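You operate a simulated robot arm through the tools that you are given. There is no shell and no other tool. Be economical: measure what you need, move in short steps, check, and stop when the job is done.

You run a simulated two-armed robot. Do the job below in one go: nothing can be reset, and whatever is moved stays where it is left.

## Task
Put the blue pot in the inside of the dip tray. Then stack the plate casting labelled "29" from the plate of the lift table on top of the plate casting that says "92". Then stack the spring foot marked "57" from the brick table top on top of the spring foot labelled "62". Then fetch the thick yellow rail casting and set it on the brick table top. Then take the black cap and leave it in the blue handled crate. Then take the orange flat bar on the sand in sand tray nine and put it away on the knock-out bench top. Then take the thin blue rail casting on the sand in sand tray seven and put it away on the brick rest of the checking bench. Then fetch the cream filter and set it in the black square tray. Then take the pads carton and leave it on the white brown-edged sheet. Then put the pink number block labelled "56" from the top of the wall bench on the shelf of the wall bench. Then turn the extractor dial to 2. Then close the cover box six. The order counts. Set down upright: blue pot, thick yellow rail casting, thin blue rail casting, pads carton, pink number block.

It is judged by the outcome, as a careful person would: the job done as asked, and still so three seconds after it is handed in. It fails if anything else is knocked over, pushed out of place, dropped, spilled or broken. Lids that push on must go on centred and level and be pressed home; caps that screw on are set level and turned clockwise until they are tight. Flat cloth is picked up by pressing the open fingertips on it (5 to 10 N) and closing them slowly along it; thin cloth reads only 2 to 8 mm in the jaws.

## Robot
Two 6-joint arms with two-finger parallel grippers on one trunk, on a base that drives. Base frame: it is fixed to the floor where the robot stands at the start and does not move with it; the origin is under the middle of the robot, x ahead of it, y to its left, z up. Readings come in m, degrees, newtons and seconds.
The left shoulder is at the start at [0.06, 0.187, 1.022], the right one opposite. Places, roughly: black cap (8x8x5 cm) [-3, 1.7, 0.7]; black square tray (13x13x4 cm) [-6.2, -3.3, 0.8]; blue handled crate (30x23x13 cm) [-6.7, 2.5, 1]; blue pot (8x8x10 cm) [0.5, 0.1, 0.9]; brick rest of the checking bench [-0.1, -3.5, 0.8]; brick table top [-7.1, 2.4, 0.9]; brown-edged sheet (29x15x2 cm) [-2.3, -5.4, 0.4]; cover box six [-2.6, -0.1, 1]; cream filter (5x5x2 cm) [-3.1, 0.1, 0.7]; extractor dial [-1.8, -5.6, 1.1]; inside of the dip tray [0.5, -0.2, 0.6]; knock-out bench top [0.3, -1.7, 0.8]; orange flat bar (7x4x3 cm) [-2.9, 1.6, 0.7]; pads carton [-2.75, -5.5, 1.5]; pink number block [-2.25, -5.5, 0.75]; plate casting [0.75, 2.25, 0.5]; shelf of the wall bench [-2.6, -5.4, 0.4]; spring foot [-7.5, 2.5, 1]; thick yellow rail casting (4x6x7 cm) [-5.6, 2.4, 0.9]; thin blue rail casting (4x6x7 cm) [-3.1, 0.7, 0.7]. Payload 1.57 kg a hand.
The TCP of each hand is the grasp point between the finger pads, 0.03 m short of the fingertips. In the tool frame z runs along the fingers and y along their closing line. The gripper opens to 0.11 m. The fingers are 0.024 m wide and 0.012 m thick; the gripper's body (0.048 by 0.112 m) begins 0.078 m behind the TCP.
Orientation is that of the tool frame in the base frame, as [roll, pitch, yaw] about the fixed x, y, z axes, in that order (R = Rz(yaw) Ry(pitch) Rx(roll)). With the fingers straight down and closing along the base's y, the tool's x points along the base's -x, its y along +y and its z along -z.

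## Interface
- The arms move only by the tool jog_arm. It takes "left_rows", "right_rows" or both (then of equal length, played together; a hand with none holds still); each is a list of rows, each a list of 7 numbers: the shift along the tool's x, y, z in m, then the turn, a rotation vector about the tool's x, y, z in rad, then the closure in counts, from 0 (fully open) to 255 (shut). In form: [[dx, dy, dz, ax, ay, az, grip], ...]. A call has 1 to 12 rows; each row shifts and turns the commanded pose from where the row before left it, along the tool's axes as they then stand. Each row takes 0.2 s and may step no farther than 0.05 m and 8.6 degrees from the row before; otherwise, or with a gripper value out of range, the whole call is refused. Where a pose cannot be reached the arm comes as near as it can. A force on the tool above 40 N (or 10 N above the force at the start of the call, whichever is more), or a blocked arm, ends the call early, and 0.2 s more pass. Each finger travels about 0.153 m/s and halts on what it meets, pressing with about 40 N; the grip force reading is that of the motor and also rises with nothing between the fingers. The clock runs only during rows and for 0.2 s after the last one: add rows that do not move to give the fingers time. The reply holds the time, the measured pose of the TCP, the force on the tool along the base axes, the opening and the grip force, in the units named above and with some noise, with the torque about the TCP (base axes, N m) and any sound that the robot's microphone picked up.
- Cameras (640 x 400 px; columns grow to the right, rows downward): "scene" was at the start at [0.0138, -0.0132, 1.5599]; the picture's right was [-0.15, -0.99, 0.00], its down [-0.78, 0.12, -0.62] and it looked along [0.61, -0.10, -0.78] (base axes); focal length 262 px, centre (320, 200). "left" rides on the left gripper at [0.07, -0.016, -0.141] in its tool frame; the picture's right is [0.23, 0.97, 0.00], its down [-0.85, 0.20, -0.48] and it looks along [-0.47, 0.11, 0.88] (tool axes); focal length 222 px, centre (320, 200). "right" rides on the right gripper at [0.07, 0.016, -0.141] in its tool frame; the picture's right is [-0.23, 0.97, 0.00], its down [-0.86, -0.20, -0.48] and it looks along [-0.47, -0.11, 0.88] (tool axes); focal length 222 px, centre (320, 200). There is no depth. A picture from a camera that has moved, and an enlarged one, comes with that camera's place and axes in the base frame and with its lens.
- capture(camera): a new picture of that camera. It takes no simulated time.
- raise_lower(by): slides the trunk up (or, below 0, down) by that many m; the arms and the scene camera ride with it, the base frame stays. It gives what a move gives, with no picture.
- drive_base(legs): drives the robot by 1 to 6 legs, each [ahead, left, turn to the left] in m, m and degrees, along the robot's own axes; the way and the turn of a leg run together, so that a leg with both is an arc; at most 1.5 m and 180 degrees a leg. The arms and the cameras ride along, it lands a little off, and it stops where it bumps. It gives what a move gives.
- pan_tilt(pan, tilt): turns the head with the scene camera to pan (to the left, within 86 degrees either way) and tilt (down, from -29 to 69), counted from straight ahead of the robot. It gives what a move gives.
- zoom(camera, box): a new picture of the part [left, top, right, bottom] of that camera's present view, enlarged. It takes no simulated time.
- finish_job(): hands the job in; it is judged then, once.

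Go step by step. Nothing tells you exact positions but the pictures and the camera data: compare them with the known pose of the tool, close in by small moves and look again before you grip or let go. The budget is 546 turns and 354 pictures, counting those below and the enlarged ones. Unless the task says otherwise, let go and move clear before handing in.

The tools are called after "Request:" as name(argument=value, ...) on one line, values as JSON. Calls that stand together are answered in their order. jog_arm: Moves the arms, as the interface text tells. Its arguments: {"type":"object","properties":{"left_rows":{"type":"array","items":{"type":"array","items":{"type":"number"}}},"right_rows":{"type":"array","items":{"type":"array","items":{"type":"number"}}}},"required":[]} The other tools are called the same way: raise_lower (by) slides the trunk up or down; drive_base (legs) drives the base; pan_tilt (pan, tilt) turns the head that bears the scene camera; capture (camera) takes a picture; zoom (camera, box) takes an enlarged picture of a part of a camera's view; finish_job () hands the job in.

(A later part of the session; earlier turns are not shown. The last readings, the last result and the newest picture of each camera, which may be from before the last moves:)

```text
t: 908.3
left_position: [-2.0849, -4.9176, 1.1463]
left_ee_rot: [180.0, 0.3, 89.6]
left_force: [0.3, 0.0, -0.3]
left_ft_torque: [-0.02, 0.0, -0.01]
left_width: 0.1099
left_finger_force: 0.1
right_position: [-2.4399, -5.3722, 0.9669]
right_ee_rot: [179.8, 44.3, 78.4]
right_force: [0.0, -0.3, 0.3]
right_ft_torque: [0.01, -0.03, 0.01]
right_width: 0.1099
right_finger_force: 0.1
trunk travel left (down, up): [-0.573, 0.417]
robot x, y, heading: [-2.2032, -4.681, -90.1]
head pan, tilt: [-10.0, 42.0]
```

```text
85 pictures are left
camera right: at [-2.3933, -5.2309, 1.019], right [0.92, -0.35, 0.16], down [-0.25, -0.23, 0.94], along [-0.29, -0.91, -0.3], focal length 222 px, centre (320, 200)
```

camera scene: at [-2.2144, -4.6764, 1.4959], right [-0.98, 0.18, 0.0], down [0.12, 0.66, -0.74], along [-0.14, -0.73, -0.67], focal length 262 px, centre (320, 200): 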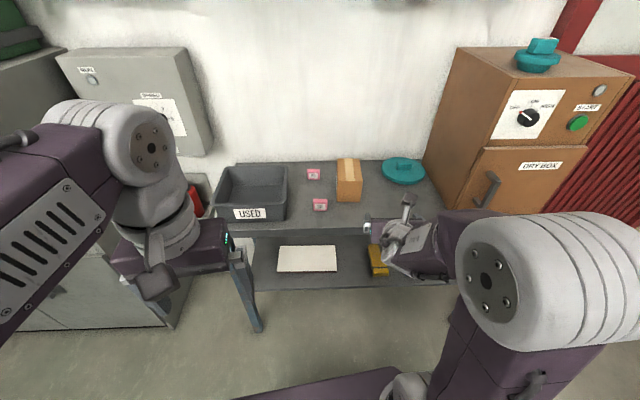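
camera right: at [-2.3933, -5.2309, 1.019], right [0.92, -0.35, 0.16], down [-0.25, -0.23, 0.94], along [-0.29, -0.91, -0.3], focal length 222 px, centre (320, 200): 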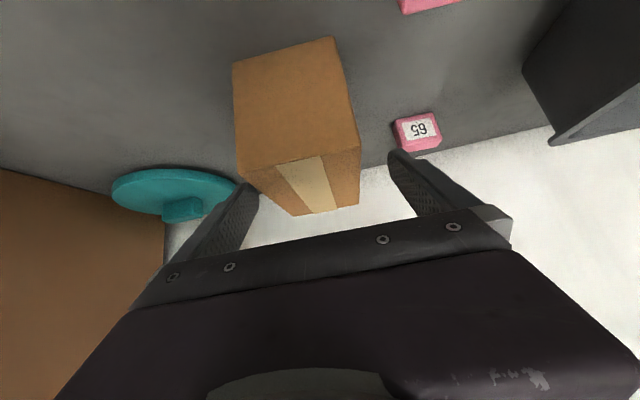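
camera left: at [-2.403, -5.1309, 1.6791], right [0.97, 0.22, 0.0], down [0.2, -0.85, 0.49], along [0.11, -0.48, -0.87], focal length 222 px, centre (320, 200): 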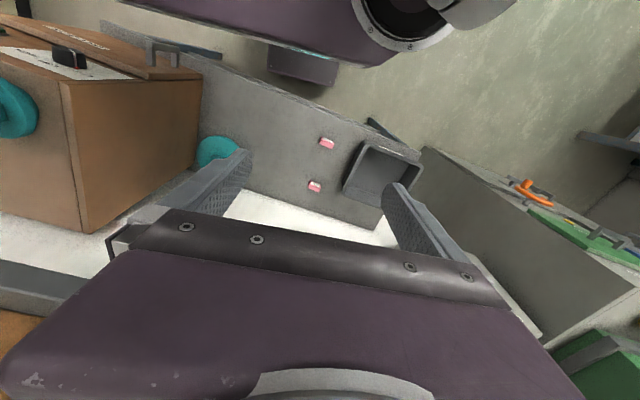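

Request:
jog_arm(right_rows=[[0, -0.0205, 0, 0, 0, 0, 0], [0, 0, 0.03, 0, 0, 0, 0], [0, 0, 0, 0, 0, 0, 0]])

Request:
capture(camera="right")

```text
t: 909.1
left_position: [-2.085, -4.9174, 1.1444]
left_ee_rot: [-180.0, 0.3, 89.6]
left_force: [0.4, -0.1, 0.1]
left_ft_torque: [0.01, 0.0, -0.03]
left_width: 0.1098
left_finger_force: 0.0
right_position: [-2.4601, -5.3839, 0.9423]
right_ee_rot: [-179.7, 44.5, 78.4]
right_force: [-0.2, -0.5, 0.1]
right_ft_torque: [-0.01, -0.02, 0.03]
right_width: 0.11
right_finger_force: 0.1
right hand out of reach, approached as far as the arm can: row 2
trunk travel left (down, up): [-0.573, 0.417]
robot x, y, heading: [-2.2002, -4.6816, -90.2]
head pan, tilt: [-10.0, 42.0]
```

```text
84 pictures are left
camera right: at [-2.4125, -5.2428, 0.9938], right [0.92, -0.36, 0.16], down [-0.25, -0.23, 0.94], along [-0.3, -0.91, -0.3], focal length 222 px, centre (320, 200)
```

right: 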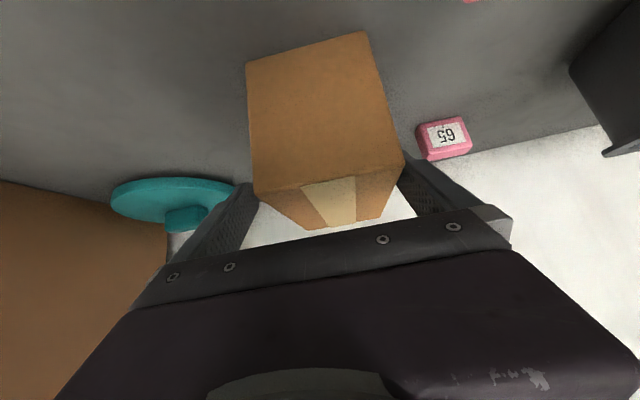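

Request:
drive_base(legs=[[0.05, 0, 0.2]])

Request:
capture(camera="right")

```text
t: 910.0
left_position: [-2.0823, -4.9671, 1.1448]
left_ee_rot: [180.0, 0.2, 89.7]
left_force: [0.4, 0.3, -0.2]
left_ft_torque: [0.0, 0.0, 0.0]
left_width: 0.1098
left_finger_force: 0.0
right_position: [-2.4583, -5.4359, 0.9426]
right_ee_rot: [-179.7, 44.6, 78.5]
right_force: [-0.9, -0.6, -0.3]
right_ft_torque: [0.01, -0.02, -0.01]
right_width: 0.1101
right_finger_force: 0.0
trunk travel left (down, up): [-0.573, 0.417]
robot x, y, heading: [-2.199, -4.7319, -89.8]
head pan, tilt: [-10.0, 42.0]
```

```text
83 pictures are left
camera right: at [-2.4106, -5.2934, 0.9936], right [0.92, -0.36, 0.15], down [-0.25, -0.23, 0.94], along [-0.3, -0.91, -0.3], focal length 222 px, centre (320, 200)
```

right: 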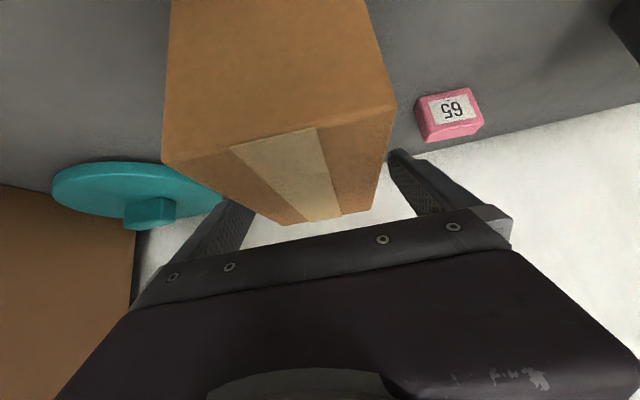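

Request:
jog_arm(right_rows=[[0.006, -0.009, -0.006, 0, 0, 0, 0], [0, 0, 0, 0, 0, 0, 0]])

Request:
jog_arm(right_rows=[[-0.0174, 0, 0.018, 0, 0, 0, 0], [0, 0, 0, 0, 0, 0, 0]])

Request:
capture(camera="right")

```text
t: 910.6
left_position: [-2.0833, -4.9682, 1.1454]
left_ee_rot: [-180.0, 0.3, 89.8]
left_force: [0.4, 1.0, 0.3]
left_ft_torque: [0.02, -0.01, 0.04]
left_width: 0.1099
left_finger_force: 0.2
right_position: [-2.4655, -5.4261, 0.9405]
right_ee_rot: [-179.6, 44.4, 78.6]
right_force: [-0.3, -0.5, -0.3]
right_ft_torque: [0.02, -0.01, 0.0]
right_width: 0.1101
right_finger_force: 0.0
trunk travel left (down, up): [-0.573, 0.417]
robot x, y, heading: [-2.1976, -4.7315, -90.0]
head pan, tilt: [-10.0, 42.0]
```

```text
t: 911.2
left_position: [-2.0819, -4.9667, 1.1438]
left_ee_rot: [180.0, 0.2, 89.8]
left_force: [0.1, -0.3, 0.2]
left_ft_torque: [0.0, -0.04, 0.02]
left_width: 0.1098
left_finger_force: 0.0
right_position: [-2.4635, -5.4438, 0.9384]
right_ee_rot: [-179.0, 44.9, 78.5]
right_force: [0.6, -0.2, -0.2]
right_ft_torque: [0.02, 0.01, -0.02]
right_width: 0.11
right_finger_force: 0.0
right hand out of reach, approached as far as the arm can: row 1
trunk travel left (down, up): [-0.573, 0.417]
robot x, y, heading: [-2.1973, -4.7322, -90.1]
head pan, tilt: [-10.0, 42.0]
```

```text
82 pictures are left
camera right: at [-2.4155, -5.3031, 0.9893], right [0.92, -0.36, 0.15], down [-0.24, -0.22, 0.94], along [-0.31, -0.91, -0.29], focal length 222 px, centre (320, 200)
```

right: 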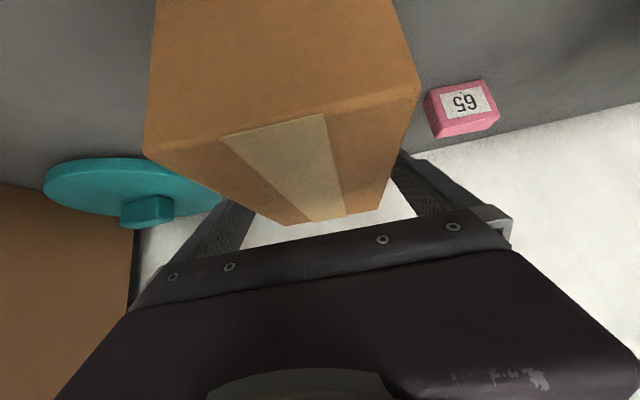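

Request:
raise_lower(by=-0.04)

Request:
capture(camera="right")

```text
t: 912.0
left_position: [-2.0817, -4.9654, 1.1061]
left_ee_rot: [180.0, 0.3, 89.8]
left_force: [0.2, -0.3, 0.8]
left_ft_torque: [0.02, 0.01, 0.02]
left_width: 0.1099
left_finger_force: 0.0
right_position: [-2.4638, -5.4491, 0.9132]
right_ee_rot: [-179.6, 46.7, 78.2]
right_force: [0.5, 2.9, 13.5]
right_ft_torque: [0.7, -0.74, 0.11]
right_width: 0.11
right_finger_force: 0.1
trunk travel left (down, up): [-0.533, 0.457]
robot x, y, heading: [-2.1971, -4.727, -89.9]
head pan, tilt: [-10.0, 42.0]
stopped: the force on the tool passed its limit (the readings are from after the stop); the commanded pose is now the measured one
```

```text
81 pictures are left
camera right: at [-2.4154, -5.3059, 0.9596], right [0.92, -0.36, 0.16], down [-0.24, -0.19, 0.95], along [-0.31, -0.91, -0.26], focal length 222 px, centre (320, 200)
```

right: 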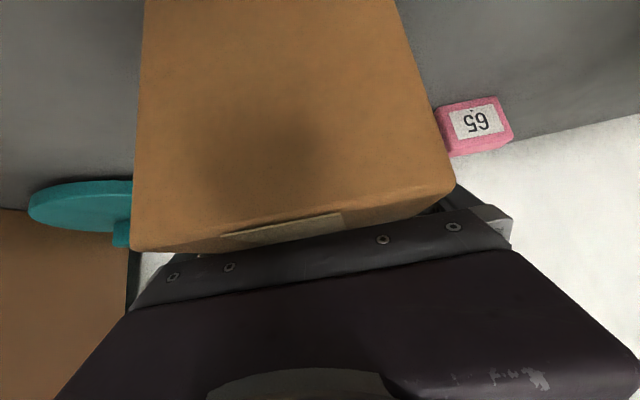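

Request:
raise_lower(by=0.012)

Request:
jog_arm(right_rows=[[0, 0, 0, 0, 0, 0, 30], [0, 0, 0, 0, 0, 0, 60], [0, 0, 0, 0, 0, 0, 85], [0, 0, 0, 0, 0, 0, 90], [0, 0, 0, 0, 0, 0, 90]])

Request:
capture(camera="right")

```text
t: 912.6
left_position: [-2.0838, -4.9672, 1.1176]
left_ee_rot: [179.9, 0.3, 89.8]
left_force: [-0.1, -0.7, 0.0]
left_ft_torque: [0.02, 0.03, 0.03]
left_width: 0.1099
left_finger_force: 0.1
right_position: [-2.4642, -5.4489, 0.9211]
right_ee_rot: [-179.4, 46.3, 78.3]
right_force: [-1.0, 0.2, 0.6]
right_ft_torque: [0.02, 0.0, 0.0]
right_width: 0.1102
right_finger_force: 0.0
trunk travel left (down, up): [-0.545, 0.445]
robot x, y, heading: [-2.2028, -4.7274, -90.2]
head pan, tilt: [-10.0, 42.0]
```

```text
t: 913.8
left_position: [-2.0829, -4.967, 1.1176]
left_ee_rot: [179.9, 0.1, 89.8]
left_force: [0.0, -0.7, -0.1]
left_ft_torque: [0.03, 0.01, -0.03]
left_width: 0.1102
left_finger_force: 0.1
right_position: [-2.4652, -5.4504, 0.9215]
right_ee_rot: [-179.5, 46.2, 78.3]
right_force: [-0.4, 0.8, 0.2]
right_ft_torque: [0.01, -0.08, -0.04]
right_width: 0.0847
right_finger_force: 40.2
trunk travel left (down, up): [-0.545, 0.445]
robot x, y, heading: [-2.1992, -4.7279, -90.1]
head pan, tilt: [-10.0, 42.0]
```

```text
80 pictures are left
camera right: at [-2.4161, -5.3064, 0.9688], right [0.92, -0.36, 0.16], down [-0.24, -0.2, 0.95], along [-0.31, -0.91, -0.27], focal length 222 px, centre (320, 200)
```

right: 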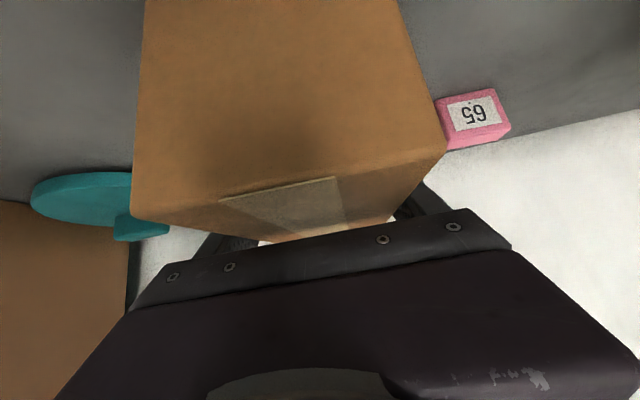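

Request:
jog_arm(right_rows=[[0, 0, 0, 0, 0, 0, 60], [0, 0, 0, 0, 0, 0, 0], [0, 0, 0, 0, 0, 0, 0]])

Request:
drive_base(legs=[[-0.25, 0, 0]])

Request:
raise_lower(by=-0.3)

Request:
jog_arm(right_rows=[[0.03, 0, -0.03, 0, 0, 0, 0], [0.03, 0, -0.03, 0, 0, 0, 0], [0.03, 0, -0.03, 0, 0, 0, 0], [0.03, 0, -0.03, 0, 0, 0, 0], [0.03, 0, -0.03, 0, 0, 0, 0], [0.03, 0, -0.03, 0, 0, 0, 0], [0.03, 0, -0.03, 0, 0, 0, 0]])

```text
t: 914.6
left_position: [-2.0829, -4.9673, 1.1183]
left_ee_rot: [180.0, 0.1, 89.8]
left_force: [0.3, 0.2, 0.1]
left_ft_torque: [-0.06, 0.02, 0.01]
left_width: 0.11
left_finger_force: 0.0
right_position: [-2.4656, -5.4499, 0.9213]
right_ee_rot: [-179.5, 46.1, 78.3]
right_force: [-0.4, 0.3, -0.1]
right_ft_torque: [-0.04, 0.01, -0.02]
right_width: 0.1099
right_finger_force: 0.0
trunk travel left (down, up): [-0.545, 0.445]
robot x, y, heading: [-2.1995, -4.7301, -90.0]
head pan, tilt: [-10.0, 42.0]
```

```text
t: 916.4
left_position: [-2.0839, -4.7155, 1.1177]
left_ee_rot: [-180.0, 0.3, 89.5]
left_force: [0.1, -0.3, 1.2]
left_ft_torque: [-0.07, 0.03, -0.02]
left_width: 0.1102
left_finger_force: 0.1
right_position: [-2.4676, -5.1952, 0.9227]
right_ee_rot: [-179.5, 46.2, 77.9]
right_force: [0.3, -0.1, -0.1]
right_ft_torque: [-0.02, 0.03, -0.02]
right_width: 0.1099
right_finger_force: 0.0
trunk travel left (down, up): [-0.545, 0.445]
robot x, y, heading: [-2.2003, -4.4754, -90.2]
head pan, tilt: [-10.0, 42.0]
```

```text
t: 917.5
left_position: [-2.0819, -4.7067, 1.044]
left_ee_rot: [180.0, 0.6, 89.5]
left_force: [-0.4, -0.4, -0.3]
left_ft_torque: [0.01, 0.01, -0.01]
left_width: 0.1101
left_finger_force: 0.0
right_position: [-2.4662, -5.1937, 0.869]
right_ee_rot: [179.7, 48.6, 77.3]
right_force: [4.5, 29.4, 17.4]
right_ft_torque: [-0.1, -1.08, 1.82]
right_width: 0.1081
right_finger_force: 0.0
trunk travel left (down, up): [-0.471, 0.519]
robot x, y, heading: [-2.197, -4.4777, -90.1]
head pan, tilt: [-10.0, 42.0]
stopped: the force on the tool passed its limit (the readings are from after the stop); the commanded pose is now the measured one
```

```text
t: 919.1
left_position: [-2.0834, -4.7142, 1.0447]
left_ee_rot: [-180.0, 0.3, 89.5]
left_force: [0.9, 1.1, 0.3]
left_ft_torque: [0.03, 0.0, 0.01]
left_width: 0.1101
left_finger_force: 0.0
right_position: [-2.4006, -4.9199, 0.8486]
right_ee_rot: [179.6, 47.9, 77.1]
right_force: [0.2, 0.4, -0.2]
right_ft_torque: [-0.02, -0.04, 0.01]
right_width: 0.1103
right_finger_force: 0.1
right hand out of reach, approached as far as the arm can: row 7
trunk travel left (down, up): [-0.471, 0.519]
robot x, y, heading: [-2.1994, -4.4744, -90.2]
head pan, tilt: [-10.0, 42.0]
```

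Request:
raise_lower(by=-0.3)

Request:
jog_arm(right_rows=[[-0.033, 0, -0.034, 0, 0, 0, 0], [-0.033, 0, -0.034, 0, 0, 0, 0], [-0.033, 0, -0.034, 0, 0, 0, 0], [-0.033, 0, -0.034, 0, 0, 0, 0], [-0.033, 0, -0.034, 0, 0, 0, 0], [-0.033, 0, -0.034, 0, 0, 0, 0], [-0.033, 0, -0.034, 0, 0, 0, 0], [-0.02, 0, -0.02, 0, 0, 0, 0]])

Request:
jog_arm(right_rows=[[0, 0, 0, 0, -0.1, 0, 0], [0, 0, 0, 0, -0.1, 0, 0], [0, 0, 0, 0, -0.1, 0, 0], [0, 0, 0, 0, -0.1, 0, 0], [0, 0, 0, 0, -0.1, 0, 0]])

```text
t: 922.1
left_position: [-2.084, -4.7157, 0.7444]
left_ee_rot: [-180.0, 0.2, 89.5]
left_force: [-0.4, 0.3, 0.5]
left_ft_torque: [-0.02, 0.02, -0.03]
left_width: 0.11
left_finger_force: 0.1
right_position: [-2.4017, -4.9195, 0.5475]
right_ee_rot: [179.6, 48.0, 77.2]
right_force: [-0.2, 0.4, 0.1]
right_ft_torque: [-0.02, -0.01, 0.0]
right_width: 0.1098
right_finger_force: 0.1
trunk travel left (down, up): [-0.171, 0.819]
robot x, y, heading: [-2.1994, -4.4783, -90.3]
head pan, tilt: [-10.0, 42.0]
```

```text
t: 923.9
left_position: [-2.0841, -4.7152, 0.744]
left_ee_rot: [-179.9, 0.2, 89.5]
left_force: [0.0, 0.0, 0.1]
left_ft_torque: [0.02, 0.02, -0.02]
left_width: 0.1103
left_finger_force: 0.1
right_position: [-2.406, -4.9062, 0.845]
right_ee_rot: [179.6, 48.4, 77.2]
right_force: [0.2, 0.1, 0.5]
right_ft_torque: [0.0, 0.01, -0.01]
right_width: 0.1097
right_finger_force: 0.1
right hand out of reach, approached as far as the arm can: row 5, 7, 8
trunk travel left (down, up): [-0.171, 0.819]
robot x, y, heading: [-2.2002, -4.4791, -90.5]
head pan, tilt: [-10.0, 42.0]
```

```text
t: 925.1
left_position: [-2.0839, -4.7146, 0.7439]
left_ee_rot: [180.0, 0.2, 89.5]
left_force: [-0.1, -0.3, -0.7]
left_ft_torque: [0.02, -0.01, 0.03]
left_width: 0.11
left_finger_force: 0.0
right_position: [-2.3964, -4.96, 0.8518]
right_ee_rot: [179.0, 76.7, 76.4]
right_force: [0.3, 0.2, -1.3]
right_ft_torque: [-0.01, 0.04, -0.02]
right_width: 0.1098
right_finger_force: 0.1
right hand out of reach, approached as far as the arm can: row 1, 2, 3, 4, 5
trunk travel left (down, up): [-0.171, 0.819]
robot x, y, heading: [-2.1987, -4.4783, -90.3]
head pan, tilt: [-10.0, 42.0]
```

Request:
raise_lower(by=0.05)

Request:
drive_base(legs=[[0.25, 0, 0.3]])

Request:
capture(camera="right")

Request:
capture(camera="scene")

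```text
t: 926.1
left_position: [-2.0832, -4.715, 0.7924]
left_ee_rot: [-180.0, 0.1, 89.5]
left_force: [0.0, 0.6, 0.1]
left_ft_torque: [0.01, -0.05, 0.0]
left_width: 0.1101
left_finger_force: 0.1
right_position: [-2.3974, -4.9598, 0.9017]
right_ee_rot: [178.9, 76.7, 76.3]
right_force: [0.1, 0.9, -0.2]
right_ft_torque: [-0.01, 0.02, 0.04]
right_width: 0.1102
right_finger_force: 0.0
trunk travel left (down, up): [-0.221, 0.769]
robot x, y, heading: [-2.196, -4.4798, -90.5]
head pan, tilt: [-10.0, 42.0]
```

```text
t: 927.9
left_position: [-2.0825, -4.9574, 0.7926]
left_ee_rot: [-179.9, 0.2, 90.0]
left_force: [-0.3, 0.1, -0.6]
left_ft_torque: [0.01, -0.02, 0.0]
left_width: 0.1098
left_finger_force: 0.1
right_position: [-2.3951, -5.2043, 0.9004]
right_ee_rot: [179.0, 76.8, 76.9]
right_force: [0.0, 0.5, -0.2]
right_ft_torque: [-0.02, 0.04, 0.0]
right_width: 0.1102
right_finger_force: 0.1
trunk travel left (down, up): [-0.221, 0.769]
robot x, y, heading: [-2.1985, -4.7216, -90.3]
head pan, tilt: [-10.0, 42.0]
```

```text
79 pictures are left
camera right: at [-2.3457, -5.0581, 0.8656], right [0.94, -0.26, 0.23], down [-0.14, 0.31, 0.94], along [-0.31, -0.92, 0.25], focal length 222 px, centre (320, 200)
```

right: 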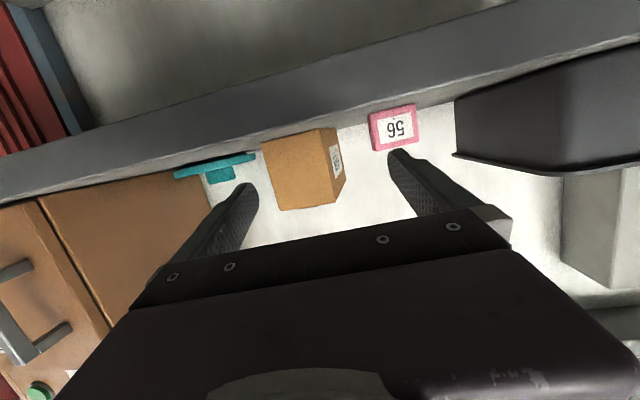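

```text
78 pictures are left
camera scene: at [-2.2149, -4.7439, 1.144], right [-0.98, 0.17, 0.0], down [0.12, 0.66, -0.74], along [-0.13, -0.73, -0.67], focal length 262 px, centre (320, 200)
```

scene: 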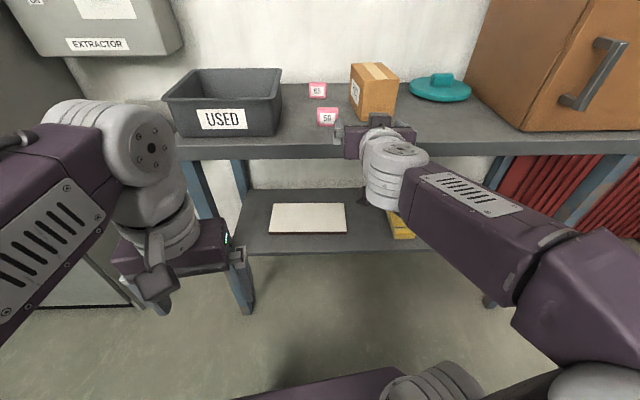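

Request:
jog_arm(right_rows=[[0, -0.04, 0, 0, 0, 0, 0], [0, -0.038, 0, 0, 0, 0, 0], [0, 0, 0, 0, 0, 0, 0]])

Request:
drive_base(legs=[[0.1, 0, 0.3]])

Request:
capture(camera="right")

```text
t: 928.6
left_position: [-2.0828, -4.9579, 0.7935]
left_ee_rot: [-179.9, 0.2, 89.9]
left_force: [0.0, -0.1, 0.3]
left_ft_torque: [-0.03, 0.01, 0.0]
left_width: 0.1101
left_finger_force: 0.0
right_position: [-2.4687, -5.2047, 0.8997]
right_ee_rot: [178.9, 76.4, 76.8]
right_force: [0.1, 0.1, 0.2]
right_ft_torque: [0.01, 0.0, -0.02]
right_width: 0.1102
right_finger_force: 0.1
right hand out of reach, approached as far as the arm can: row 1, 2
trunk travel left (down, up): [-0.221, 0.769]
robot x, y, heading: [-2.2002, -4.721, -89.9]
head pan, tilt: [-10.0, 42.0]
```

```text
t: 929.8
left_position: [-2.0803, -5.0578, 0.7921]
left_ee_rot: [-180.0, 0.3, 90.2]
left_force: [-1.3, -0.7, 0.5]
left_ft_torque: [-0.03, 0.01, -0.02]
left_width: 0.1099
left_finger_force: 0.0
right_position: [-2.4657, -5.3079, 0.8992]
right_ee_rot: [179.0, 76.4, 77.3]
right_force: [-0.1, -0.6, -0.9]
right_ft_torque: [0.04, -0.01, 0.02]
right_width: 0.11
right_finger_force: 0.1
trunk travel left (down, up): [-0.221, 0.769]
robot x, y, heading: [-2.2011, -4.8189, -90.1]
head pan, tilt: [-10.0, 42.0]
```

```text
77 pictures are left
camera right: at [-2.4163, -5.1614, 0.8643], right [0.94, -0.25, 0.23], down [-0.15, 0.3, 0.94], along [-0.3, -0.92, 0.25], focal length 222 px, centre (320, 200)
```

right: 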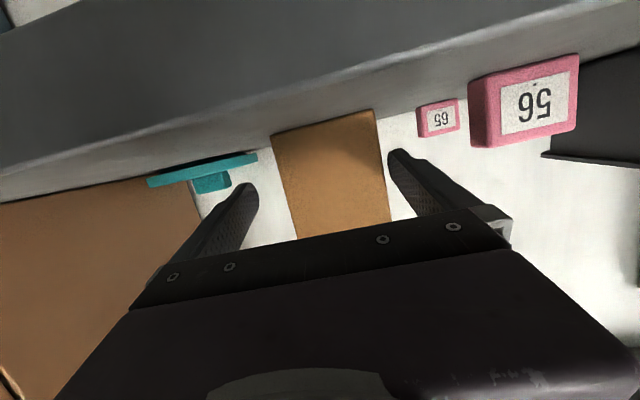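

Request:
jog_arm(right_rows=[[0, 0.014, 0, 0, 0, 0, 0], [0, 0, 0.035, 0, 0, 0, 0], [0, 0, 0.035, 0, 0, 0, 0], [0, 0, 0, 0, 0, 0, 0]])

Request:
capture(camera="right")

```text
t: 930.8
left_position: [-2.0797, -5.0555, 0.7938]
left_ee_rot: [-179.9, 0.3, 90.2]
left_force: [0.0, 1.2, 0.3]
left_ft_torque: [0.0, -0.01, -0.05]
left_width: 0.1101
left_finger_force: 0.0
right_position: [-2.4643, -5.3749, 0.8829]
right_ee_rot: [179.0, 76.5, 77.2]
right_force: [4.0, 22.3, -6.4]
right_ft_torque: [-0.11, 0.24, 0.74]
right_width: 0.1101
right_finger_force: 0.0
trunk travel left (down, up): [-0.221, 0.769]
robot x, y, heading: [-2.1999, -4.8183, -89.6]
head pan, tilt: [-10.0, 42.0]
```

```text
76 pictures are left
camera right: at [-2.4161, -5.2274, 0.8485], right [0.94, -0.25, 0.23], down [-0.15, 0.3, 0.94], along [-0.3, -0.92, 0.25], focal length 222 px, centre (320, 200)
```

right: 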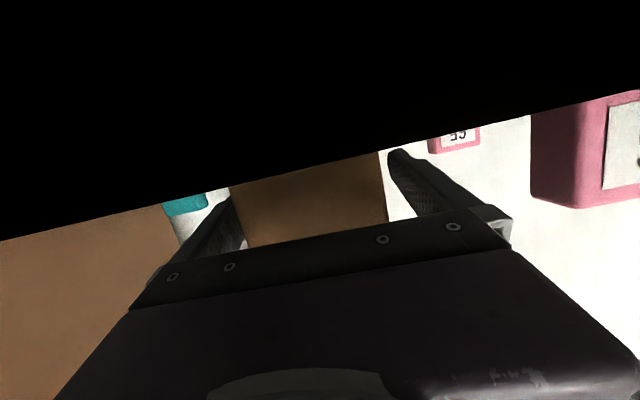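

Request:
jog_arm(right_rows=[[0, 0, -0.035, 0, 0, 0, 0], [0, 0, -0.035, 0, 0, 0, 0], [0, 0, 0, 0, 0, 0, 0]])

Request:
raise_lower(by=0.06)

Request:
jog_arm(right_rows=[[-0.01, 0, 0.035, 0, 0, 0, 0], [-0.01, 0, 0.035, 0, 0, 0, 0], [0, 0, 0, 0, 0, 0, 0]])

Request:
capture(camera="right")

```text
t: 931.6
left_position: [-2.0799, -5.0564, 0.794]
left_ee_rot: [-180.0, 0.2, 90.3]
left_force: [0.1, -0.3, 0.7]
left_ft_torque: [0.0, -0.01, 0.02]
left_width: 0.1098
left_finger_force: 0.1
right_position: [-2.452, -5.3092, 0.8988]
right_ee_rot: [178.9, 76.5, 77.2]
right_force: [-0.3, -0.4, -0.6]
right_ft_torque: [0.0, -0.03, -0.02]
right_width: 0.1101
right_finger_force: 0.1
trunk travel left (down, up): [-0.221, 0.769]
robot x, y, heading: [-2.2018, -4.824, -89.6]
head pan, tilt: [-10.0, 42.0]
```

```text
t: 932.6
left_position: [-2.0805, -5.0572, 0.8533]
left_ee_rot: [-179.9, 0.1, 90.3]
left_force: [0.2, 0.1, -0.5]
left_ft_torque: [-0.01, 0.0, -0.01]
left_width: 0.1099
left_finger_force: 0.0
right_position: [-2.4526, -5.3093, 0.9598]
right_ee_rot: [178.9, 76.5, 77.2]
right_force: [-0.5, -1.0, 0.0]
right_ft_torque: [0.0, 0.0, 0.01]
right_width: 0.1099
right_finger_force: 0.0
trunk travel left (down, up): [-0.281, 0.709]
robot x, y, heading: [-2.194, -4.8196, -89.3]
head pan, tilt: [-10.0, 42.0]
```

```text
t: 933.4
left_position: [-2.0803, -5.0575, 0.8541]
left_ee_rot: [-179.9, 0.3, 90.2]
left_force: [0.5, 0.4, -0.1]
left_ft_torque: [-0.02, -0.01, -0.01]
left_width: 0.1099
left_finger_force: 0.1
right_position: [-2.4673, -5.38, 0.9626]
right_ee_rot: [178.9, 76.5, 77.3]
right_force: [0.0, 0.4, -0.4]
right_ft_torque: [0.0, 0.0, -0.02]
right_width: 0.1099
right_finger_force: 0.1
trunk travel left (down, up): [-0.281, 0.709]
robot x, y, heading: [-2.1987, -4.8158, -89.6]
head pan, tilt: [-10.0, 42.0]
```

```text
75 pictures are left
camera right: at [-2.4194, -5.2332, 0.9282], right [0.94, -0.25, 0.22], down [-0.14, 0.3, 0.94], along [-0.3, -0.92, 0.25], focal length 222 px, centre (320, 200)
```

right: 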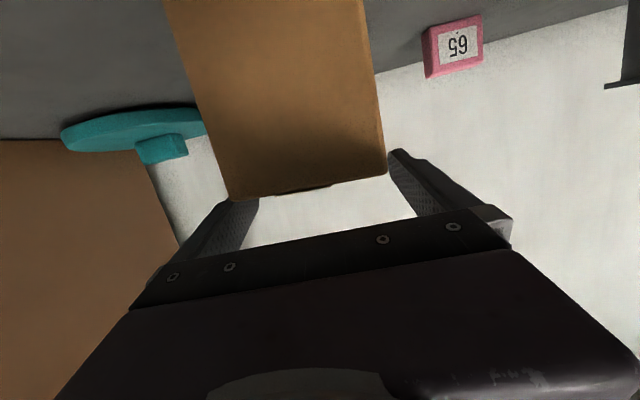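

Request:
jog_arm(right_rows=[[0, -0.008, 0, 0, 0, 0, 0], [0, 0, 0, 0, 0, 0, 0]])

Request:
raise_lower(by=-0.032)

Request:
capture(camera="right")

```text
t: 934.0
left_position: [-2.0803, -5.0567, 0.8521]
left_ee_rot: [-180.0, 0.3, 90.3]
left_force: [-0.2, 1.2, 0.1]
left_ft_torque: [0.03, 0.02, 0.0]
left_width: 0.1101
left_finger_force: 0.2
right_position: [-2.4752, -5.3789, 0.962]
right_ee_rot: [178.8, 76.5, 77.1]
right_force: [0.4, -1.2, -0.6]
right_ft_torque: [-0.05, -0.04, 0.04]
right_width: 0.1099
right_finger_force: 0.1
trunk travel left (down, up): [-0.281, 0.709]
robot x, y, heading: [-2.1996, -4.819, -89.5]
head pan, tilt: [-10.0, 42.0]
```

```text
t: 934.8
left_position: [-2.0804, -5.0574, 0.8208]
left_ee_rot: [179.9, 0.3, 90.2]
left_force: [0.0, -0.2, 0.1]
left_ft_torque: [-0.02, 0.0, -0.03]
left_width: 0.1099
left_finger_force: 0.0
right_position: [-2.4767, -5.377, 0.9308]
right_ee_rot: [179.0, 76.5, 77.4]
right_force: [0.0, -0.7, -0.1]
right_ft_torque: [0.01, 0.01, 0.01]
right_width: 0.1099
right_finger_force: 0.0
trunk travel left (down, up): [-0.249, 0.741]
robot x, y, heading: [-2.1993, -4.8192, -89.7]
head pan, tilt: [-10.0, 42.0]
```

```text
74 pictures are left
camera right: at [-2.4266, -5.2312, 0.8952], right [0.94, -0.25, 0.22], down [-0.14, 0.3, 0.94], along [-0.3, -0.92, 0.25], focal length 222 px, centre (320, 200)
```

right: 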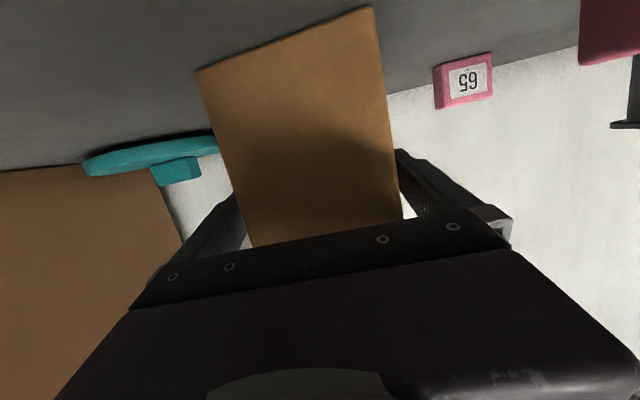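

Request:
jog_arm(right_rows=[[0, 0, 0.025, 0, 0, 0, 0], [0, 0, 0, 0, 0, 0, 30], [0, 0, 0, 0, 0, 0, 60], [0, 0, 0, 0, 0, 0, 85], [0, 0, 0, 0, 0, 0, 90], [0, 0, 0, 0, 0, 0, 90]])

Request:
raise_lower(by=0.05)

Request:
capture(camera="scene")

```text
t: 936.2
left_position: [-2.0807, -5.0571, 0.8216]
left_ee_rot: [-180.0, 0.1, 90.2]
left_force: [-0.6, -0.2, -0.1]
left_ft_torque: [0.01, 0.0, 0.03]
left_width: 0.1099
left_finger_force: 0.1
right_position: [-2.4801, -5.4012, 0.9248]
right_ee_rot: [179.0, 76.4, 77.2]
right_force: [-1.8, -0.6, 1.5]
right_ft_torque: [0.03, 0.29, 0.06]
right_width: 0.0849
right_finger_force: 39.9
trunk travel left (down, up): [-0.249, 0.741]
robot x, y, heading: [-2.1994, -4.8231, -89.5]
head pan, tilt: [-10.0, 42.0]
```

```text
t: 937.1
left_position: [-2.0805, -5.0576, 0.8711]
left_ee_rot: [180.0, 0.2, 90.2]
left_force: [-0.3, -0.1, 0.7]
left_ft_torque: [0.01, 0.0, -0.01]
left_width: 0.1101
left_finger_force: 0.1
right_position: [-2.4806, -5.4016, 0.9743]
right_ee_rot: [178.9, 76.5, 77.1]
right_force: [-0.3, -0.9, -3.3]
right_ft_torque: [-0.01, -0.02, -0.04]
right_width: 0.0848
right_finger_force: 40.2
trunk travel left (down, up): [-0.299, 0.691]
robot x, y, heading: [-2.1994, -4.8192, -89.5]
head pan, tilt: [-10.0, 42.0]
```

```text
73 pictures are left
camera scene: at [-2.2145, -4.8443, 1.222], right [-0.99, 0.17, 0.0], down [0.11, 0.66, -0.74], along [-0.12, -0.73, -0.67], focal length 262 px, centre (320, 200)
```

scene: 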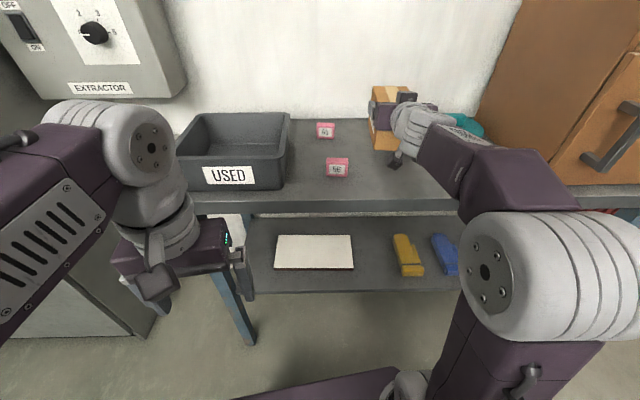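

Request:
drive_base(legs=[[-0.4, 0, 0]])

Request:
raise_lower(by=-0.29)

Request:
jog_arm(right_rows=[[-0.01, 0, 0.047, 0, 0, 0, 90], [-0.01, 0, 0.047, 0, 0, 0, 90], [-0.01, 0, 0.047, 0, 0, 0, 90], [0.04, 0, 0.01, 0, 0, 0, 90], [0.04, 0, 0.01, 0, 0, 0, 90], [0.04, 0, 0.01, 0, 0, 0, 90], [0, 0, 0, 0, 0, 0, 90]])

```text
t: 939.5
left_position: [-2.0854, -4.6656, 0.8712]
left_ee_rot: [180.0, 0.3, 89.6]
left_force: [0.6, 0.4, 0.5]
left_ft_torque: [-0.03, -0.03, 0.02]
left_width: 0.11
left_finger_force: 0.1
right_position: [-2.4855, -5.007, 0.9748]
right_ee_rot: [178.9, 76.5, 76.6]
right_force: [-0.5, 0.3, -3.8]
right_ft_torque: [0.02, -0.01, 0.0]
right_width: 0.085
right_finger_force: 39.9
trunk travel left (down, up): [-0.299, 0.691]
robot x, y, heading: [-2.2027, -4.4282, -90.2]
head pan, tilt: [-10.0, 42.0]
```

```text
t: 942.5
left_position: [-2.0841, -4.6657, 0.5818]
left_ee_rot: [-179.9, 0.2, 89.7]
left_force: [0.4, 0.9, 0.4]
left_ft_torque: [-0.01, 0.01, -0.01]
left_width: 0.1096
left_finger_force: 0.0
right_position: [-2.4862, -5.0056, 0.6847]
right_ee_rot: [178.9, 76.5, 76.7]
right_force: [0.0, 0.3, -2.9]
right_ft_torque: [0.0, -0.03, 0.03]
right_width: 0.0849
right_finger_force: 39.7
trunk travel left (down, up): [-0.009, 0.981]
robot x, y, heading: [-2.2007, -4.4301, -90.3]
head pan, tilt: [-10.0, 42.0]
```

```text
t: 944.1
left_position: [-2.0837, -4.6655, 0.5813]
left_ee_rot: [180.0, 0.2, 89.7]
left_force: [0.3, 0.4, -0.3]
left_ft_torque: [0.0, -0.03, -0.04]
left_width: 0.1101
left_finger_force: 0.0
right_position: [-2.5117, -5.1435, 0.571]
right_ee_rot: [177.6, 76.4, 75.3]
right_force: [0.0, -0.4, -2.7]
right_ft_torque: [0.0, 0.01, -0.02]
right_width: 0.0851
right_finger_force: 39.6
right hand out of reach, approached as far as the arm can: row 3, 5
trunk travel left (down, up): [-0.009, 0.981]
robot x, y, heading: [-2.2037, -4.4308, -90.3]
head pan, tilt: [-10.0, 42.0]
```

Request:
jog_arm(right_rows=[[0.0, 0.045, -0.005, 0, 0, 0, 90], [0.0, 0.045, -0.005, 0, 0, 0, 90], [0.0243, 0, 0.0058, -0.04, 0, -0.014, 90], [0.0243, 0, 0.0058, -0.04, 0, -0.014, 90], [0, 0, 0, 0, 0, 0, 90]])

```text
t: 945.3
left_position: [-2.0838, -4.6655, 0.5812]
left_ee_rot: [-180.0, 0.1, 89.8]
left_force: [0.1, 0.6, -0.7]
left_ft_torque: [0.0, 0.02, -0.01]
left_width: 0.11
left_finger_force: 0.1
right_position: [-2.4226, -5.1525, 0.5261]
right_ee_rot: [-179.1, 76.3, 83.6]
right_force: [-0.3, -0.2, -3.2]
right_ft_torque: [0.01, -0.06, 0.0]
right_width: 0.0847
right_finger_force: 40.0
trunk travel left (down, up): [-0.009, 0.981]
robot x, y, heading: [-2.1991, -4.4246, -90.3]
head pan, tilt: [-10.0, 42.0]
```

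Request:
drive_base(legs=[[0, 0.136, 0.3], [0.18, 0, 0]])

Request:
capture(camera="scene")

Request:
capture(camera="right")

```text
t: 947.7
left_position: [-1.947, -4.8461, 0.5808]
left_ee_rot: [-180.0, 0.3, 89.9]
left_force: [0.0, 0.9, 0.8]
left_ft_torque: [0.01, -0.01, -0.02]
left_width: 0.1101
left_finger_force: 0.1
right_position: [-2.2848, -5.3322, 0.5261]
right_ee_rot: [-179.0, 76.4, 83.6]
right_force: [-0.1, -0.3, -3.4]
right_ft_torque: [-0.02, 0.0, 0.01]
right_width: 0.085
right_finger_force: 40.3
trunk travel left (down, up): [-0.009, 0.981]
robot x, y, heading: [-2.0616, -4.608, -90.0]
head pan, tilt: [-10.0, 42.0]
```

```text
72 pictures are left
camera scene: at [-2.0795, -4.6316, 0.932], right [-0.98, 0.17, 0.0], down [0.12, 0.66, -0.74], along [-0.13, -0.73, -0.67], focal length 262 px, centre (320, 200)
```

scene: 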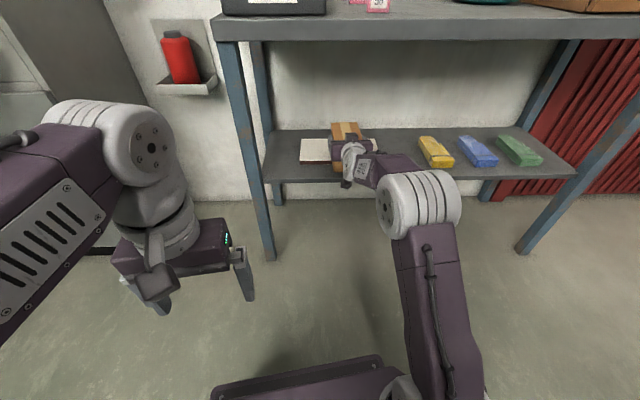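

```text
71 pictures are left
camera right: at [-2.2483, -5.1834, 0.491], right [0.96, -0.18, 0.22], down [-0.16, 0.29, 0.94], along [-0.23, -0.94, 0.25], focal length 222 px, centre (320, 200)
```

right: 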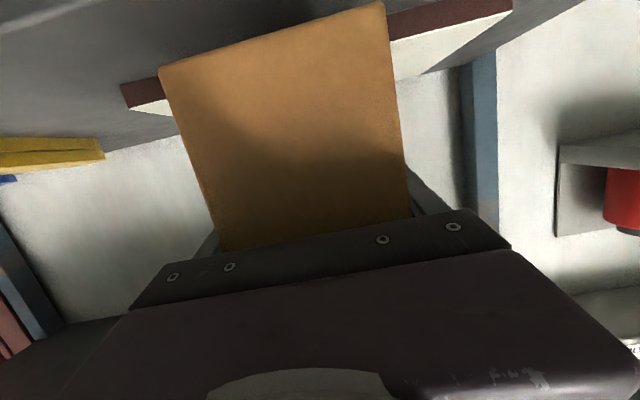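

Request:
drive_base(legs=[[0.09, 0, 0]])

Request:
jog_arm(right_rows=[[0.0117, 0, 0.0028, 0, 0, 0, 90], [0.0117, 0, 0.0028, 0, 0, 0, 90], [0, 0, 0, 0, 0, 0, 90]])

Request:
zoom(camera="scene", box=[240, 80, 480, 220])

```text
t: 948.8
left_position: [-1.9488, -4.9348, 0.5811]
left_ee_rot: [-180.0, 0.1, 89.7]
left_force: [0.2, 0.2, -0.5]
left_ft_torque: [-0.03, -0.05, 0.0]
left_width: 0.1099
left_finger_force: 0.0
right_position: [-2.2874, -5.4218, 0.5265]
right_ee_rot: [-179.0, 76.4, 83.5]
right_force: [0.4, 0.9, -3.1]
right_ft_torque: [0.0, -0.04, 0.0]
right_width: 0.0852
right_finger_force: 40.1
trunk travel left (down, up): [-0.009, 0.981]
robot x, y, heading: [-2.0644, -4.6982, -90.3]
head pan, tilt: [-10.0, 42.0]
```

```text
t: 949.6
left_position: [-1.9477, -4.9338, 0.5827]
left_ee_rot: [-180.0, 0.5, 89.6]
left_force: [-0.2, -0.2, -0.2]
left_ft_torque: [0.01, 0.03, 0.02]
left_width: 0.1101
left_finger_force: 0.0
right_position: [-2.2882, -5.4214, 0.5132]
right_ee_rot: [-179.0, 77.7, 83.3]
right_force: [-8.1, -9.1, 37.3]
right_ft_torque: [1.91, -0.76, 0.24]
right_width: 0.0848
right_finger_force: 40.0
trunk travel left (down, up): [-0.009, 0.981]
robot x, y, heading: [-2.0638, -4.6969, -90.1]
head pan, tilt: [-10.0, 42.0]
```

```text
2.67 times, centred on (360, 150) of scene
camera zoom: at [-2.0789, -4.7174, 0.9327], right [-0.98, 0.18, 0.0], down [0.12, 0.66, -0.75], along [-0.13, -0.73, -0.67], focal length 698 px, centre (213, 333)
```

zoom: 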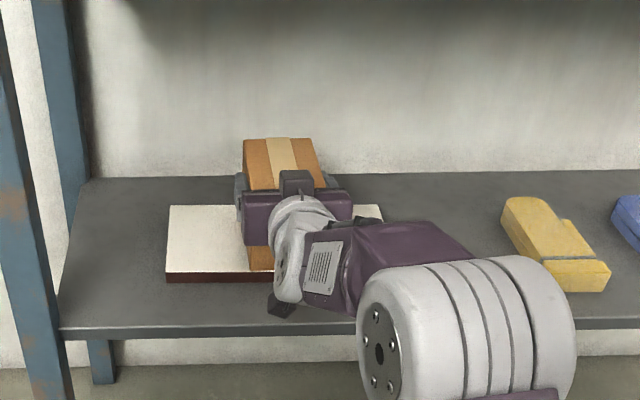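

Request:
jog_arm(right_rows=[[-0.018, 0, -0.0043, 0, 0, 0, 90], [0, 0, 0, 0, 0, 0, 90]])

Request:
drive_base(legs=[[0.015, 0, 0]])

Request:
jog_arm(right_rows=[[0.006, 0, 0.0014, 0, 0, 0, 90], [0, 0, 0, 0, 0, 0, 90]])

```text
t: 950.2
left_position: [-1.9469, -4.9354, 0.5806]
left_ee_rot: [179.9, 0.3, 89.7]
left_force: [0.8, -0.3, 0.2]
left_ft_torque: [0.03, 0.01, 0.02]
left_width: 0.11
left_finger_force: 0.0
right_position: [-2.286, -5.4227, 0.5158]
right_ee_rot: [-178.9, 76.0, 83.7]
right_force: [-0.7, -0.2, -3.0]
right_ft_torque: [0.03, -0.02, 0.02]
right_width: 0.0847
right_finger_force: 39.9
trunk travel left (down, up): [-0.009, 0.981]
robot x, y, heading: [-2.0616, -4.6951, -90.2]
head pan, tilt: [-10.0, 42.0]
```

```text
t: 951.0
left_position: [-1.9499, -4.9509, 0.5806]
left_ee_rot: [-180.0, 0.3, 89.7]
left_force: [0.2, -0.3, 0.7]
left_ft_torque: [0.0, -0.01, 0.04]
left_width: 0.1101
left_finger_force: 0.1
right_position: [-2.2873, -5.4376, 0.5191]
right_ee_rot: [-179.0, 76.3, 83.5]
right_force: [0.1, -0.1, -2.4]
right_ft_torque: [0.01, 0.0, 0.0]
right_width: 0.0848
right_finger_force: 40.3
trunk travel left (down, up): [-0.009, 0.981]
robot x, y, heading: [-2.0653, -4.7096, -90.0]
head pan, tilt: [-10.0, 42.0]
```

```text
t: 951.6
left_position: [-1.9485, -4.9518, 0.5803]
left_ee_rot: [-180.0, 0.2, 89.8]
left_force: [0.6, 0.0, -1.0]
left_ft_torque: [0.0, 0.0, 0.01]
left_width: 0.1099
left_finger_force: 0.1
right_position: [-2.2867, -5.4382, 0.5132]
right_ee_rot: [-178.9, 76.4, 83.4]
right_force: [-0.4, 0.1, -1.2]
right_ft_torque: [-0.02, 0.02, -0.02]
right_width: 0.0849
right_finger_force: 40.4
trunk travel left (down, up): [-0.009, 0.981]
robot x, y, heading: [-2.0669, -4.7153, -90.4]
head pan, tilt: [-10.0, 42.0]
```

Request:
jog_arm(right_rows=[[0.003, 0, 0.0007, 0, 0, 0, 90], [0, 0, 0, 0, 0, 0, 90]])

Request:
jog_arm(right_rows=[[0.002, 0, 0.0005, 0, 0, 0, 90], [0, 0, 0, 0, 0, 0, 90]])

```text
t: 952.2
left_position: [-1.9484, -4.9502, 0.5818]
left_ee_rot: [-179.9, 0.3, 89.7]
left_force: [-0.5, 0.5, -0.2]
left_ft_torque: [-0.03, 0.0, -0.01]
left_width: 0.11
left_finger_force: 0.1
right_position: [-2.2869, -5.4375, 0.5133]
right_ee_rot: [-179.1, 76.7, 83.3]
right_force: [0.1, -1.4, 4.5]
right_ft_torque: [-0.65, -0.28, -0.03]
right_width: 0.0852
right_finger_force: 40.0
trunk travel left (down, up): [-0.009, 0.981]
robot x, y, heading: [-2.0638, -4.7108, -90.0]
head pan, tilt: [-10.0, 42.0]
```

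```text
t: 952.8
left_position: [-1.9489, -4.9503, 0.5815]
left_ee_rot: [180.0, 0.4, 89.7]
left_force: [0.1, 0.2, -0.1]
left_ft_torque: [-0.02, 0.0, 0.01]
left_width: 0.1101
left_finger_force: 0.1
right_position: [-2.2869, -5.438, 0.5123]
right_ee_rot: [-179.2, 76.9, 83.2]
right_force: [-1.9, -7.5, 15.2]
right_ft_torque: [-0.69, -0.59, -0.3]
right_width: 0.0847
right_finger_force: 40.1
trunk travel left (down, up): [-0.009, 0.981]
robot x, y, heading: [-2.0662, -4.7148, -90.1]
head pan, tilt: [-10.0, 42.0]
```

Contact on the sheet. I open and back straight out.

Request:
jog_arm(right_rows=[[0, 0, 0, 0, 0, 0, 60], [0, 0, 0, 0, 0, 0, 20], [0, 0, 0, 0, 0, 0, 0], [0, 0, 0, 0, 0, 0, 0]])

Request:
drive_base(legs=[[-0.3, 0, 0]])

Request:
capture(camera="scene")

```text
t: 953.8
left_position: [-1.9487, -4.9514, 0.5815]
left_ee_rot: [-180.0, 0.2, 89.7]
left_force: [-0.1, -0.2, -0.1]
left_ft_torque: [0.01, -0.01, 0.02]
left_width: 0.11
left_finger_force: 0.0
right_position: [-2.2875, -5.4376, 0.5085]
right_ee_rot: [-179.0, 76.4, 83.4]
right_force: [-0.1, 0.5, 0.1]
right_ft_torque: [-0.01, 0.01, -0.01]
right_width: 0.1098
right_finger_force: 0.0
trunk travel left (down, up): [-0.009, 0.981]
robot x, y, heading: [-2.0636, -4.7144, -90.0]
head pan, tilt: [-10.0, 42.0]
```

```text
t: 955.8
left_position: [-1.9475, -4.6511, 0.5823]
left_ee_rot: [-180.0, 0.3, 89.3]
left_force: [0.4, 0.3, 0.4]
left_ft_torque: [0.06, -0.02, -0.02]
left_width: 0.1102
left_finger_force: 0.1
right_position: [-2.2886, -5.1362, 0.5075]
right_ee_rot: [-179.0, 76.4, 83.0]
right_force: [-0.1, 0.6, 1.2]
right_ft_torque: [-0.01, 0.02, 0.0]
right_width: 0.1099
right_finger_force: 0.0
trunk travel left (down, up): [-0.009, 0.981]
robot x, y, heading: [-2.063, -4.4091, -90.8]
head pan, tilt: [-10.0, 42.0]
```

```text
69 pictures are left
camera scene: at [-2.0782, -4.4354, 0.932], right [-0.98, 0.18, 0.0], down [0.12, 0.66, -0.74], along [-0.14, -0.73, -0.67], focal length 262 px, centre (320, 200)
```

scene: 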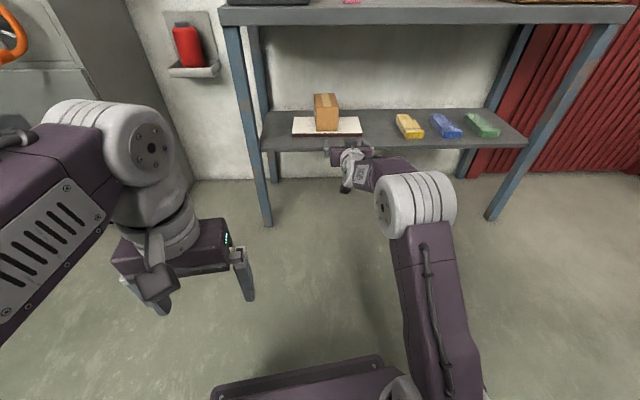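

Request:
drive_base(legs=[[-0.15, -0.05, 0.8]])

Request:
raise_lower(by=0.4)

Request:
raise_lower(by=0.1)

Request:
jog_arm(right_rows=[[0, 0, 0, 0, 0.1, 0, 0], [0, 0, 0, 0, 0.1, 0, 0], [0, 0, 0, 0, 0.1, 0, 0], [0, 0, 0, 0, 0.1, 0, 0], [0, 0, 0, 0, 0.1, 0, 0], [0, 0, 0, 0, 0, 0, 0]])

Request:
capture(camera="right")

```text
t: 957.2
left_position: [-1.9947, -4.4996, 0.5814]
left_ee_rot: [180.0, 0.3, 90.0]
left_force: [-0.7, 0.8, 0.4]
left_ft_torque: [0.0, 0.01, 0.0]
left_width: 0.1102
left_finger_force: 0.0
right_position: [-2.3292, -4.9868, 0.5069]
right_ee_rot: [-179.0, 76.4, 83.9]
right_force: [-0.5, 0.0, 0.3]
right_ft_torque: [0.0, -0.01, -0.01]
right_width: 0.1099
right_finger_force: 0.1
trunk travel left (down, up): [-0.009, 0.981]
robot x, y, heading: [-2.1131, -4.2592, -89.9]
head pan, tilt: [-10.0, 42.0]
```

```text
t: 961.0
left_position: [-1.9947, -4.4993, 0.9808]
left_ee_rot: [180.0, 0.2, 90.0]
left_force: [-1.0, 1.3, 0.4]
left_ft_torque: [0.02, 0.02, -0.01]
left_width: 0.1102
left_finger_force: 0.0
right_position: [-2.3302, -4.9883, 0.9071]
right_ee_rot: [-179.0, 76.5, 83.8]
right_force: [0.8, 0.1, 0.0]
right_ft_torque: [-0.02, 0.0, -0.01]
right_width: 0.1101
right_finger_force: 0.1
trunk travel left (down, up): [-0.409, 0.581]
robot x, y, heading: [-2.1102, -4.2614, -89.7]
head pan, tilt: [-10.0, 42.0]
```

```text
t: 962.4
left_position: [-1.9954, -4.4997, 1.0805]
left_ee_rot: [180.0, 0.2, 90.1]
left_force: [-0.5, 0.3, 0.2]
left_ft_torque: [0.0, 0.01, -0.02]
left_width: 0.11
left_finger_force: 0.0
right_position: [-2.3302, -4.9874, 1.01]
right_ee_rot: [-179.0, 76.4, 83.8]
right_force: [0.3, 0.0, 0.7]
right_ft_torque: [0.0, -0.06, -0.01]
right_width: 0.1099
right_finger_force: 0.0
trunk travel left (down, up): [-0.509, 0.481]
robot x, y, heading: [-2.1142, -4.2577, -90.1]
head pan, tilt: [-10.0, 42.0]
```

```text
t: 963.8
left_position: [-1.9949, -4.4989, 1.0808]
left_ee_rot: [179.9, 0.2, 90.0]
left_force: [0.4, -1.2, 0.2]
left_ft_torque: [0.0, 0.0, -0.03]
left_width: 0.1098
left_finger_force: 0.1
right_position: [-2.3473, -4.9883, 1.0126]
right_ee_rot: [-176.2, 62.8, 82.6]
right_force: [0.2, 0.1, -0.2]
right_ft_torque: [-0.03, 0.02, -0.02]
right_width: 0.1102
right_finger_force: 0.0
right hand out of reach, approached as far as the arm can: row 3, 4, 5
trunk travel left (down, up): [-0.509, 0.481]
robot x, y, heading: [-2.1109, -4.2618, -90.0]
head pan, tilt: [-10.0, 42.0]
```

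```text
68 pictures are left
camera right: at [-2.3001, -4.8375, 1.0146], right [0.94, -0.29, 0.17], down [-0.16, 0.07, 0.98], along [-0.29, -0.96, 0.02], focal length 222 px, centre (320, 200)
```

right: 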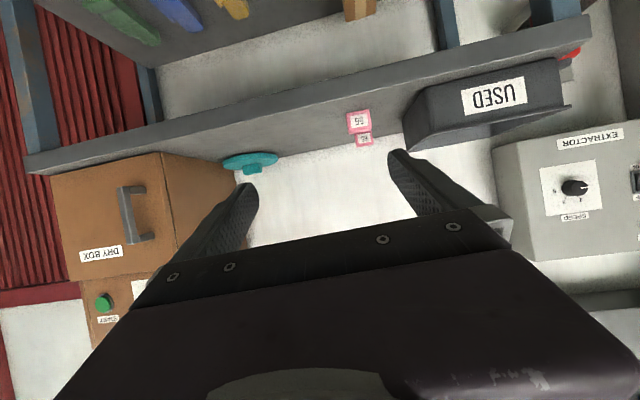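

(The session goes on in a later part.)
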